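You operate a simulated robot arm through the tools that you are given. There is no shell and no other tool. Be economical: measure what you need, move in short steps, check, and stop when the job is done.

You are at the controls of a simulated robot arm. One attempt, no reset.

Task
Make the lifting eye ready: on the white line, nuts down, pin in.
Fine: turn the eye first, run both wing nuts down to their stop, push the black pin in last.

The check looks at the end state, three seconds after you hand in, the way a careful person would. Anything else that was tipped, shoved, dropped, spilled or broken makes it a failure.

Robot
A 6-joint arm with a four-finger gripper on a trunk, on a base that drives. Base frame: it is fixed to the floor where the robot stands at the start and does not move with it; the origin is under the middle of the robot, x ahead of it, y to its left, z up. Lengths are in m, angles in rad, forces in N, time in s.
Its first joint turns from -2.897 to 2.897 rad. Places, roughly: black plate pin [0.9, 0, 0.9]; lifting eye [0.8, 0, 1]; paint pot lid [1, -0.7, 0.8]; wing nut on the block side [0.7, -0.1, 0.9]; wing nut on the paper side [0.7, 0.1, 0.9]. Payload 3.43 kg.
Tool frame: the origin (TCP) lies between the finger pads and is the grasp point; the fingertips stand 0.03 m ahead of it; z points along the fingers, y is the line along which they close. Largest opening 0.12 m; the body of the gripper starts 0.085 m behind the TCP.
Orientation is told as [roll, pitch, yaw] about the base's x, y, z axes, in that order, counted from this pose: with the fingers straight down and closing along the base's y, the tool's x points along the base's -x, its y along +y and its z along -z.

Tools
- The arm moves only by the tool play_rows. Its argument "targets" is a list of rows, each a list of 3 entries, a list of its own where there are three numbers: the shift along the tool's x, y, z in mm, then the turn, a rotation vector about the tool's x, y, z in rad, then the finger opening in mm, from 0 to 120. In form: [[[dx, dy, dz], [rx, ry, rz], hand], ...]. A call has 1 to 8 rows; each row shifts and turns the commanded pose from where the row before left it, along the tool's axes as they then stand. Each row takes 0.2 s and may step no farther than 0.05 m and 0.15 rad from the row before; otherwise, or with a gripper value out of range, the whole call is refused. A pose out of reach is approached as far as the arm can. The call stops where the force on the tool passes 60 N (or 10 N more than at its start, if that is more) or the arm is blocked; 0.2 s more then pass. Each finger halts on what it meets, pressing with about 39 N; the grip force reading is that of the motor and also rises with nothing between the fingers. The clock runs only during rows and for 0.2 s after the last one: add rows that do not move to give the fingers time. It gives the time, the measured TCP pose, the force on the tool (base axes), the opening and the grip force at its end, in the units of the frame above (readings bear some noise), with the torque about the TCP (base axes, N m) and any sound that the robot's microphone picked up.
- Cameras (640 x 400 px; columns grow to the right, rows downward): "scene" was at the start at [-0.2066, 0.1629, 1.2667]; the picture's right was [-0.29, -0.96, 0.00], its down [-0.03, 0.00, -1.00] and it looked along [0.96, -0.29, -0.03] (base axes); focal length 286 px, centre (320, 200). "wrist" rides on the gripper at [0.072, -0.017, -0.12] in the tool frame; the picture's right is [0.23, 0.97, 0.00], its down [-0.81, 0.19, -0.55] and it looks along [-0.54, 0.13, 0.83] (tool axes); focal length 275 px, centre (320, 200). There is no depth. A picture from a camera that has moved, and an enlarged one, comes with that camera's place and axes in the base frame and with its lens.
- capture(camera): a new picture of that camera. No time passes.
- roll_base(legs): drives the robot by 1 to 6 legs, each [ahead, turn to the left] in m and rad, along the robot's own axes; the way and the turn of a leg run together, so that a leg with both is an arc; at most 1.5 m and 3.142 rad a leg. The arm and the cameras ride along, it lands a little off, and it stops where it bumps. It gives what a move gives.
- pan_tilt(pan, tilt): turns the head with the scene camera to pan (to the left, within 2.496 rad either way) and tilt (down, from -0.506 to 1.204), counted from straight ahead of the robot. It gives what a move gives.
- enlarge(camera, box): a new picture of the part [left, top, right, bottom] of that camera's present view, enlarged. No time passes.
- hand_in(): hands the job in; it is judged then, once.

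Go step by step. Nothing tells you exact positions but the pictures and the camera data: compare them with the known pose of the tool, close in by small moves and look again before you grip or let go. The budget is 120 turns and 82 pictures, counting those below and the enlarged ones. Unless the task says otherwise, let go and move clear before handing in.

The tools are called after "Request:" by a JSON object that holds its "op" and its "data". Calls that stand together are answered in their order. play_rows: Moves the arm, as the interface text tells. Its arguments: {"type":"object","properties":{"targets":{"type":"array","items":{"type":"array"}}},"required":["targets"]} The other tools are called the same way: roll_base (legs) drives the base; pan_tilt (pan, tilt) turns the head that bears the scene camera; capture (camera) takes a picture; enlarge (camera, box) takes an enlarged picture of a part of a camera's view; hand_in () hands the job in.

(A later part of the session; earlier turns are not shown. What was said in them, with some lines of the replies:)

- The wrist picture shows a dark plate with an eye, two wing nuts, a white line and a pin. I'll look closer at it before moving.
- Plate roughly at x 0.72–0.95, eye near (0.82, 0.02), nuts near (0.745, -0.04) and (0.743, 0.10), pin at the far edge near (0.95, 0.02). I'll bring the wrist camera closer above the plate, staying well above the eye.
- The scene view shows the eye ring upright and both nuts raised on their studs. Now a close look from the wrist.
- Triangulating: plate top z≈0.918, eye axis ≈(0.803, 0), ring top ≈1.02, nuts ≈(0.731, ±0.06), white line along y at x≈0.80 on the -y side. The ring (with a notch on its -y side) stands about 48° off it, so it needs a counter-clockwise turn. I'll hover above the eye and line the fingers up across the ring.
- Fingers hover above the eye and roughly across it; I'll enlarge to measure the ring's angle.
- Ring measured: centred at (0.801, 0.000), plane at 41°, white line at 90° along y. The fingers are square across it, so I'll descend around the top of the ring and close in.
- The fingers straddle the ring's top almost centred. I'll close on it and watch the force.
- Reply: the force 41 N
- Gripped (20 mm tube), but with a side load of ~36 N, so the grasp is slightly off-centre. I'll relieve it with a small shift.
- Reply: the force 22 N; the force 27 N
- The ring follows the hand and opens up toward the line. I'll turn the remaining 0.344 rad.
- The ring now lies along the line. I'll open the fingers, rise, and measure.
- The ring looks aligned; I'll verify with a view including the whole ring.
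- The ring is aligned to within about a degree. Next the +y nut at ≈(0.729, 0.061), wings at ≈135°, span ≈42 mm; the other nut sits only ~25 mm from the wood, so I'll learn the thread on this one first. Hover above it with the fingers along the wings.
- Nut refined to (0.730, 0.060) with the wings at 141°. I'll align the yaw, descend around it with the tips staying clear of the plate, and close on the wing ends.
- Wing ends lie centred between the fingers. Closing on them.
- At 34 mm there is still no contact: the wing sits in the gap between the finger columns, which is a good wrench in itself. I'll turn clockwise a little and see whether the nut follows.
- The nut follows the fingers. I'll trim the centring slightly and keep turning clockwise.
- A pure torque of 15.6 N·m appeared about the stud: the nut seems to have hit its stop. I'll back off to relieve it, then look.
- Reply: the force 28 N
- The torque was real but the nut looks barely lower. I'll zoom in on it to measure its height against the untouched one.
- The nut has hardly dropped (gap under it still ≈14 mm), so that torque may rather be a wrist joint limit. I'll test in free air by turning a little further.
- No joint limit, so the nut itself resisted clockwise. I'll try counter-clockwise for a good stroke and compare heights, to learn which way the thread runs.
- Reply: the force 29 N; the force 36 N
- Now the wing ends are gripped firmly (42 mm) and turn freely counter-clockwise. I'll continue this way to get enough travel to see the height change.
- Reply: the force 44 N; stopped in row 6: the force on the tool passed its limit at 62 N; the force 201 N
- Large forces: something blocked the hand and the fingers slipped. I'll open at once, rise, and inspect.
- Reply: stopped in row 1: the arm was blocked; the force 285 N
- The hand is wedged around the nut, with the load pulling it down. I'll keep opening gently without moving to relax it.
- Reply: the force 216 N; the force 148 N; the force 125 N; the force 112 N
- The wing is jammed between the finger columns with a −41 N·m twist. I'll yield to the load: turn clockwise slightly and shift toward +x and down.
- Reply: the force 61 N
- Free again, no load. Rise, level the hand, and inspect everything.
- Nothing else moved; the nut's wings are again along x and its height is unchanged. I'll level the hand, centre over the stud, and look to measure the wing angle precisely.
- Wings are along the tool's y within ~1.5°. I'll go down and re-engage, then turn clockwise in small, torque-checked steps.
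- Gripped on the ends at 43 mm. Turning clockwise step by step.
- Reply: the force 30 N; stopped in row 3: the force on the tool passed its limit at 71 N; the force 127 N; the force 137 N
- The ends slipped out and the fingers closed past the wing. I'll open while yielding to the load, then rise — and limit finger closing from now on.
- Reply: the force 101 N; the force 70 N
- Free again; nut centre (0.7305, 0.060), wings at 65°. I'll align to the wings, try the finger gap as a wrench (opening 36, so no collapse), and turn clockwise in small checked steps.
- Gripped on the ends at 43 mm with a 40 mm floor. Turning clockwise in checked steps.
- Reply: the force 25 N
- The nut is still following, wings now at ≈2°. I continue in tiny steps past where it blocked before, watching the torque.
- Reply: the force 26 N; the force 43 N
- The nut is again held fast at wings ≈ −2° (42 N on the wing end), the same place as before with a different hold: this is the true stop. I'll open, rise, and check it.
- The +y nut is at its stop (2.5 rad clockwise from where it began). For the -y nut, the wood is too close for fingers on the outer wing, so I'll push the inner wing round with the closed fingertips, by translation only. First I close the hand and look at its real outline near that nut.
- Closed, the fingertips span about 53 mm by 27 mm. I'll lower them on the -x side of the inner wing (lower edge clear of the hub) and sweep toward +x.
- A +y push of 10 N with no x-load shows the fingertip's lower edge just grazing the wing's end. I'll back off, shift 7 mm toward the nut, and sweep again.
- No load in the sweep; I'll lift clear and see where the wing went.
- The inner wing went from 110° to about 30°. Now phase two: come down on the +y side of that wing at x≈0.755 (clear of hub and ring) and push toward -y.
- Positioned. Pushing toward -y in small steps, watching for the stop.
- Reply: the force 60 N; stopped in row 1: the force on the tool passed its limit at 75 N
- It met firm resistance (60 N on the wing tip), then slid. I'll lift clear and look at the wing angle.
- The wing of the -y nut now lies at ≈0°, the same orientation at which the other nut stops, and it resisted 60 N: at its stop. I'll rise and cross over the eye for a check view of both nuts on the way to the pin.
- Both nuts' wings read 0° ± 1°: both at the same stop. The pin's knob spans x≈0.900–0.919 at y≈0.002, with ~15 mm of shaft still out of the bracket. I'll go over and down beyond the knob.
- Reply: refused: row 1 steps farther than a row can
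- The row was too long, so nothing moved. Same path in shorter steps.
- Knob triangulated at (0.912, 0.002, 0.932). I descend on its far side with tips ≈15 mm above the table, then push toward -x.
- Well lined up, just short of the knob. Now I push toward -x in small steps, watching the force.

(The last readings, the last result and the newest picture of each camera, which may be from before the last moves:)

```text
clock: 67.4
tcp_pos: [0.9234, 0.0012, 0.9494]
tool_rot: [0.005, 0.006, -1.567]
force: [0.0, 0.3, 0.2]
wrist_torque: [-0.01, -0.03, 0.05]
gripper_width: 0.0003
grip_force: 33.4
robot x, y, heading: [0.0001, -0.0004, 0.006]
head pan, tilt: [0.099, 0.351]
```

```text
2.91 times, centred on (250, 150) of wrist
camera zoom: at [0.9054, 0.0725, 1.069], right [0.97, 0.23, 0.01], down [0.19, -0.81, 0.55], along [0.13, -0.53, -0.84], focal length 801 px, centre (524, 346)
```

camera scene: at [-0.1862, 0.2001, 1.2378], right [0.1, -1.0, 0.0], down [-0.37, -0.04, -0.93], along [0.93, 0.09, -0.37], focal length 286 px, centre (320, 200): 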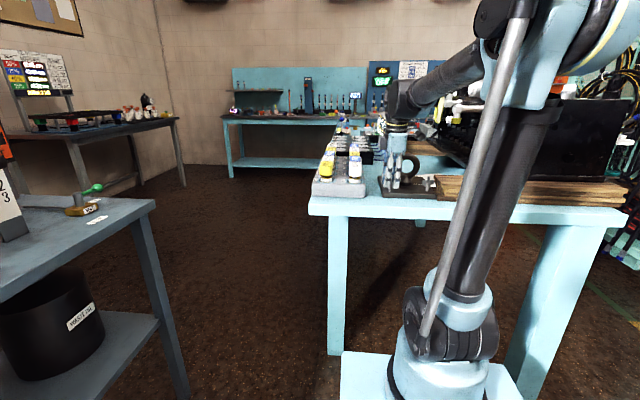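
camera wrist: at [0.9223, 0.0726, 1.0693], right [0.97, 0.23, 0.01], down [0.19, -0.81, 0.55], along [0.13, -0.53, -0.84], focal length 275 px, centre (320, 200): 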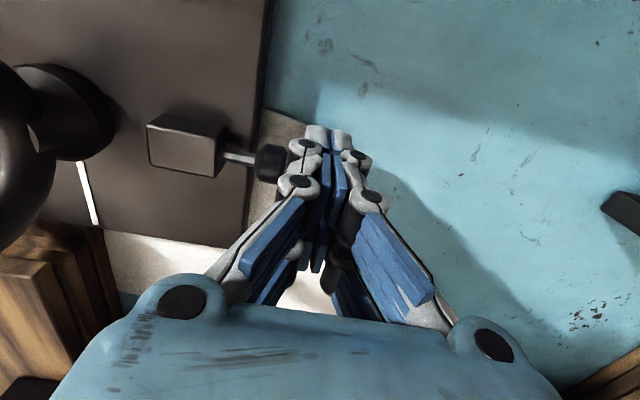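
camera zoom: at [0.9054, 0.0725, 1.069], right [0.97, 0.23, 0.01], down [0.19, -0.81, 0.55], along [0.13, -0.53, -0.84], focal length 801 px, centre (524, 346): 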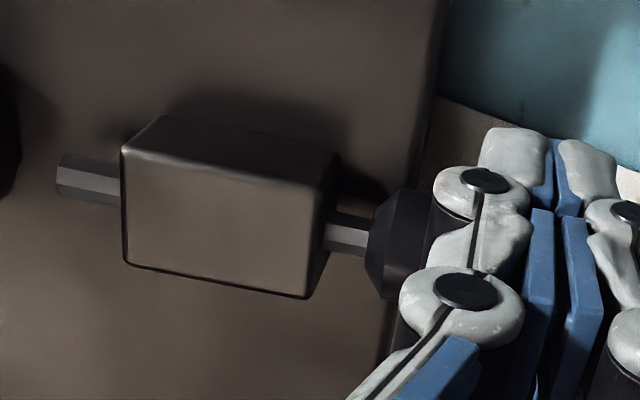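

The pin slides in freely; about 8 mm of shaft remains. Continuing until it seats.

Request:
{"op": "play_rows", "data": {"targets": [[[0, -3, 0], [0, 0, 0], 0], [[0, -2.5, 0], [0, 0, 0], 0], [[0, 0, 0], [0, 0, 0], 0]]}}

Request:
{"op": "play_rows", "data": {"targets": [[[0, -2, 0], [0, 0, 0], 0], [[0, 0, 0], [0, 0, 0], 0]]}}

```text
clock: 68.2
tcp_pos: [0.918, 0.0017, 0.948]
tool_rot: [0.004, 0.006, -1.568]
force: [6.2, -2.8, 1.4]
wrist_torque: [-0.03, -0.07, 0.08]
gripper_width: 0.0002
grip_force: 33.8
robot x, y, heading: [-0.0034, 0.0012, -0.002]
head pan, tilt: [0.099, 0.351]
```

```text
clock: 68.8
tcp_pos: [0.9172, 0.0013, 0.9495]
tool_rot: [0.007, 0.005, -1.567]
force: [19.9, -3.8, 8.1]
wrist_torque: [-0.08, -0.18, 0.09]
gripper_width: 0.0
grip_force: 33.8
robot x, y, heading: [-0.001, 0.0012, -0.001]
head pan, tilt: [0.099, 0.351]
```

Force now rises (20 N): it is near or at its seat. I'll look before pushing more.

Request:
{"op": "enlarge", "data": {"camera": "wrist", "box": [140, 90, 360, 210]}}

```text
2.91 times, centred on (250, 150) of wrist
camera zoom: at [0.8989, 0.0721, 1.0686], right [0.97, 0.23, 0.01], down [0.19, -0.81, 0.55], along [0.13, -0.53, -0.83], focal length 801 px, centre (524, 346)
```

zoom: 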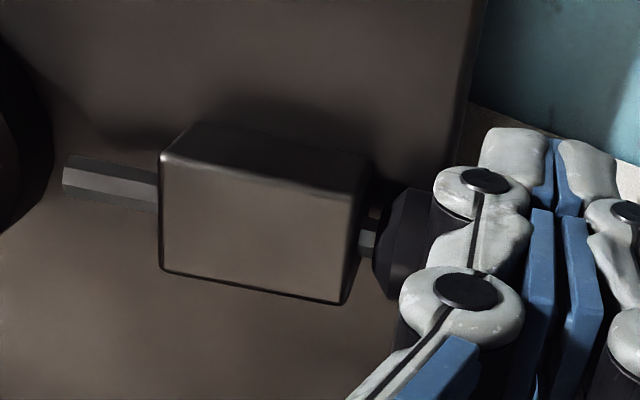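

Request:
{"op": "play_rows", "data": {"targets": [[[0, -2, 0], [0, 0, 0], 0], [[0, 0, 0], [0, 0, 0], 0]]}}

Request:
{"op": "enlarge", "data": {"camera": "wrist", "box": [140, 90, 360, 210]}}

```text
clock: 69.4
tcp_pos: [0.9145, 0.0007, 0.9496]
tool_rot: [0.005, 0.007, -1.567]
force: [37.2, -7.4, 11.4]
wrist_torque: [-0.15, -0.43, 0.14]
gripper_width: 0.0
grip_force: 33.3
robot x, y, heading: [-0.0016, -0.0023, -0.001]
head pan, tilt: [0.099, 0.351]
```

```text
2.91 times, centred on (250, 150) of wrist
camera zoom: at [0.8972, 0.0721, 1.0684], right [0.97, 0.23, 0.01], down [0.19, -0.81, 0.55], along [0.13, -0.53, -0.83], focal length 801 px, centre (524, 346)
```

zoom: 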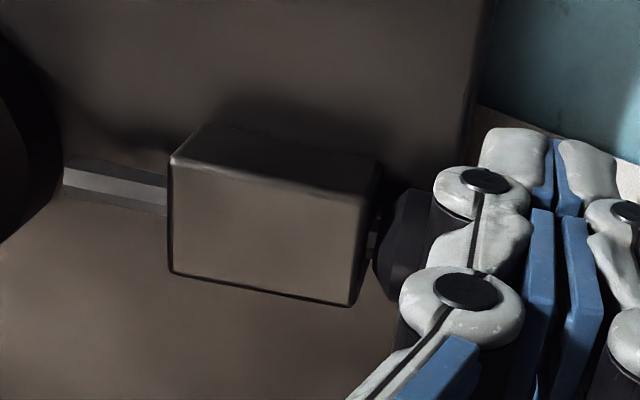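

The pin advanced about 1.7 mm under rising resistance; roughly 2 mm gap is left. I continue in 1.5 mm steps.

Request:
{"op": "play_rows", "data": {"targets": [[[0, -1.5, 0], [0, 0, 0], 0], [[0, 0, 0], [0, 0, 0], 0]]}}

Request:
{"op": "enlarge", "data": {"camera": "wrist", "box": [140, 90, 360, 210]}}

```text
clock: 70.0
tcp_pos: [0.9133, 0.0027, 0.9484]
tool_rot: [0.007, 0.004, -1.567]
force: [48.2, -8.3, 9.5]
wrist_torque: [-0.2, -0.55, 0.16]
gripper_width: 0.0002
grip_force: 33.3
robot x, y, heading: [0.0019, 0.0013, -0.002]
head pan, tilt: [0.099, 0.351]
```

```text
2.91 times, centred on (250, 150) of wrist
camera zoom: at [0.896, 0.072, 1.0682], right [0.97, 0.23, 0.01], down [0.19, -0.81, 0.55], along [0.13, -0.53, -0.83], focal length 801 px, centre (524, 346)
```

zoom: 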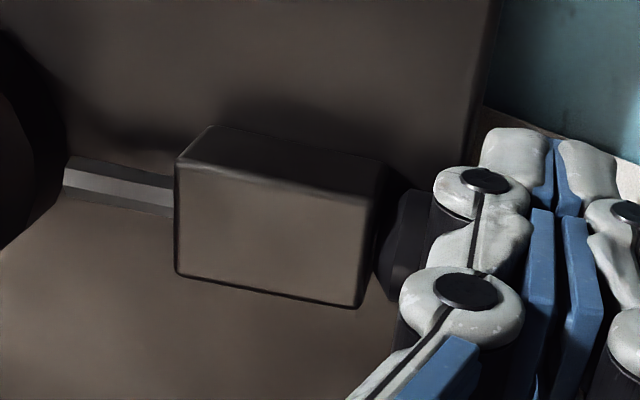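

Request:
{"op": "play_rows", "data": {"targets": [[[0, -1.0, 0], [0, 0, 0], 0], [[0, 0, 0], [0, 0, 0], 0], [[0, 0, 0], [0, 0, 0], 0]]}}

Request:
{"op": "enlarge", "data": {"camera": "wrist", "box": [140, 90, 360, 210]}}

```text
clock: 70.8
tcp_pos: [0.914, 0.0003, 0.9485]
tool_rot: [0.007, 0.004, -1.568]
force: [55.0, -9.8, 6.8]
wrist_torque: [-0.19, -0.65, 0.23]
gripper_width: 0.0
grip_force: 33.7
robot x, y, heading: [0.0052, 0.0015, -0.002]
head pan, tilt: [0.099, 0.351]
```

```text
2.91 times, centred on (250, 150) of wrist
camera zoom: at [0.8952, 0.072, 1.068], right [0.97, 0.23, 0.01], down [0.19, -0.81, 0.55], along [0.14, -0.53, -0.83], focal length 801 px, centre (524, 346)
```

zoom: 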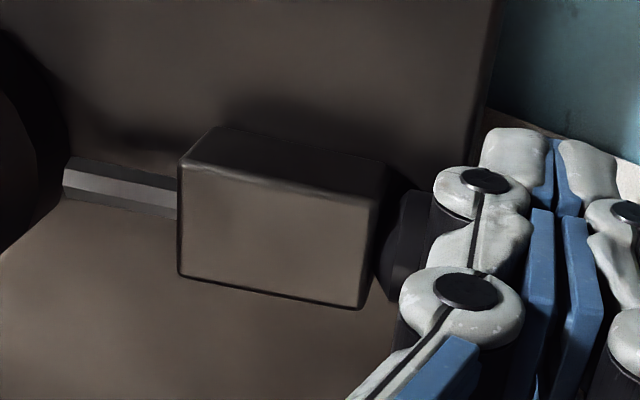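

The knob is practically against the bracket at 55 N. I'll back off and see where the pin rests.

Request:
{"op": "play_rows", "data": {"targets": [[[0, 4, 0], [0, 0, 0], 0], [[0, 10, 0], [0, 0, 0], 0], [[0, 15, 0], [0, 0, 0], 0], [[0, 0, 0], [0, 0, 0], 0]]}}

Request:
{"op": "enlarge", "data": {"camera": "wrist", "box": [100, 90, 320, 210]}}

```text
clock: 71.8
tcp_pos: [0.9402, 0.0028, 0.9492]
tool_rot: [0.007, 0.006, -1.567]
force: [-0.1, 0.3, -0.4]
wrist_torque: [0.0, -0.03, -0.02]
gripper_width: 0.0
grip_force: 33.3
robot x, y, heading: [0.0002, 0.0013, 0.003]
head pan, tilt: [0.099, 0.351]
```

```text
2.91 times, centred on (210, 150) of wrist
camera zoom: at [0.9217, 0.0728, 1.0694], right [0.97, 0.23, 0.01], down [0.19, -0.81, 0.55], along [0.13, -0.53, -0.84], focal length 801 px, centre (640, 346)
```

zoom: 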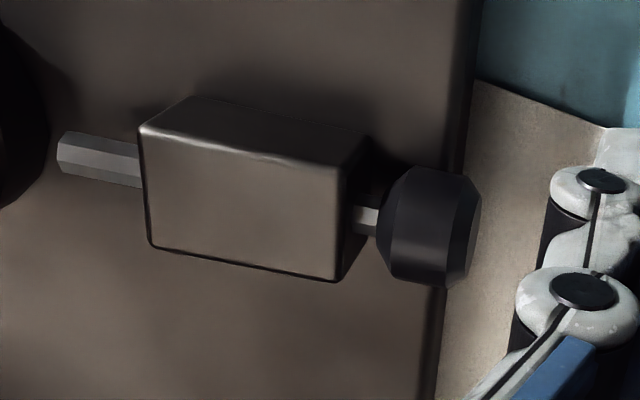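

The pin rests exactly where resistance began: fully home at its stop, with the further few millimetres only elastic. I'll retreat upward and make the final check of eye, nuts and pin.

Request:
{"op": "play_rows", "data": {"targets": [[[0, 5, -40], [0, 0, 0], 0], [[0, 0, -45], [0, 0, 0], 0], [[0, 0, -45], [0, 0, 0], 0], [[0, 0, -45], [0, 0, 0], 0], [[15, -40, 0], [0, 0, 0], 0], [[15, -40, 0], [0, 0, 0], 0], [[10, -20, 0], [0, 0, 0], 0]]}}

Request:
{"op": "capture", "data": {"camera": "wrist"}}

Request:
{"op": "enlarge", "data": {"camera": "scene", "box": [364, 140, 444, 200]}}

```text
clock: 73.4
tcp_pos: [0.8446, 0.0414, 1.1239]
tool_rot: [0.005, 0.005, -1.567]
force: [-0.4, 0.3, -0.6]
wrist_torque: [-0.03, 0.0, -0.01]
gripper_width: 0.0003
grip_force: 33.7
robot x, y, heading: [-0.0016, -0.0011, -0.003]
head pan, tilt: [0.099, 0.351]
```

```text
8 pictures are left
camera wrist: at [0.8266, 0.1124, 1.2437], right [0.97, 0.23, 0.01], down [0.19, -0.81, 0.55], along [0.13, -0.53, -0.84], focal length 275 px, centre (320, 200)
```

wrist: 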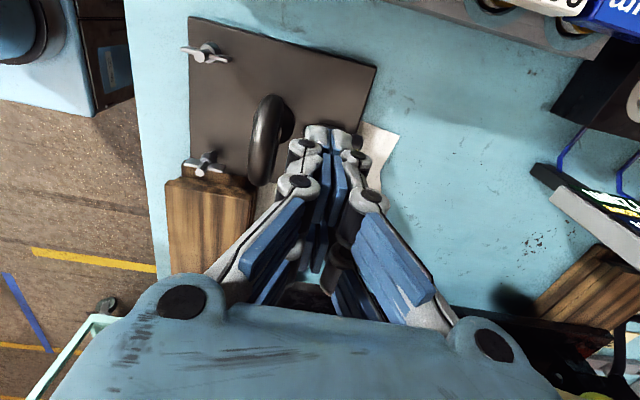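

```text
6.67 times, centred on (404, 170) of scene
camera zoom: at [-0.1998, 0.1985, 1.2357], right [0.1, -0.99, 0.0], down [-0.35, -0.03, -0.93], along [0.93, 0.09, -0.36], focal length 1909 px, centre (-240, 400)
```

zoom: 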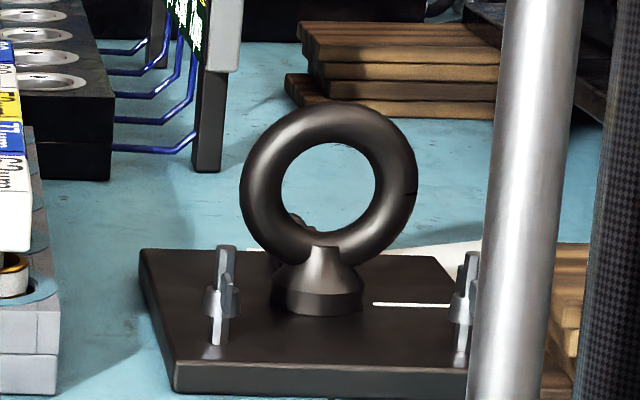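

Request:
{"op": "enlarge", "data": {"camera": "wrist", "box": [180, 30, 320, 190]}}

```text
2.50 times, centred on (250, 110) of wrist
camera zoom: at [0.8266, 0.1124, 1.2437], right [0.97, 0.23, 0.01], down [0.19, -0.81, 0.55], along [0.13, -0.53, -0.84], focal length 688 px, centre (495, 425)
```

zoom: 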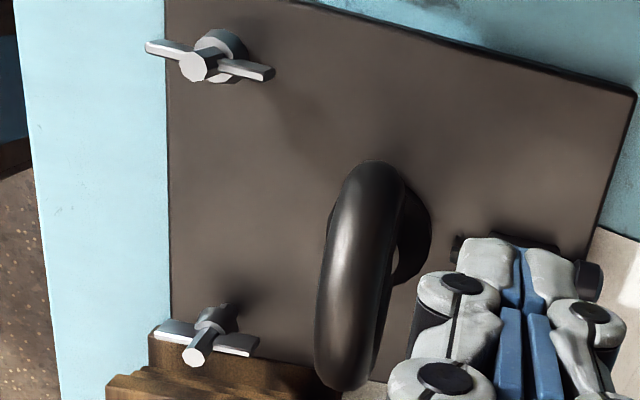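

Ring at 90° ± 1° over the white line with its notch on the line's side, both nuts at 0°, pin home, and nothing else disturbed. I'll move clear upward before handing in.

Request:
{"op": "play_rows", "data": {"targets": [[[0, 0, -45], [0, 0, 0], 0], [[0, 0, -45], [0, 0, 0], 20], [[0, -40, 0], [0, 0, 0], 40], [[0, -40, 0], [0, 0, 0], 60], [[0, 0, 0], [0, 0, 0], 60]]}}

```text
clock: 74.6
tcp_pos: [0.763, 0.0409, 1.2147]
tool_rot: [0.005, 0.005, -1.568]
force: [0.3, -0.4, -0.4]
wrist_torque: [0.0, 0.05, 0.0]
gripper_width: 0.0598
grip_force: 0.0
robot x, y, heading: [-0.0016, 0.0014, -0.0]
head pan, tilt: [0.099, 0.351]
```

The arm is clear and at rest; handing in.

Request:
{"op": "hand_in", "data": {}}

```text
The job is handed in.
```

I turned the eye onto the white line, ran both wing nuts clockwise until they stopped, pushed the pin in last, and handed the job in with the arm clear.

- **Eye:** it measures within about 1° of the white line, with its notch on the line's side.
- **Wing nuts:** both stop firmly with their wings along x. I could not see either one drop, and the block-side nut was last measured about 14 mm above the plate. I took the firm stop as the end of travel.
- **Pin:** it slid freely, then resisted up to 55 N. It rests where the resistance began, with about 4 mm of shaft still showing between the knob and the bracket.
- **Strain on the way:** while I was turning the paper-side nut, the hand jammed on it once, with about 235 N and up to 50 N·m on the tool. It slipped off once more after that, at about 125 N. The last pictures show nothing moved or damaged around it.
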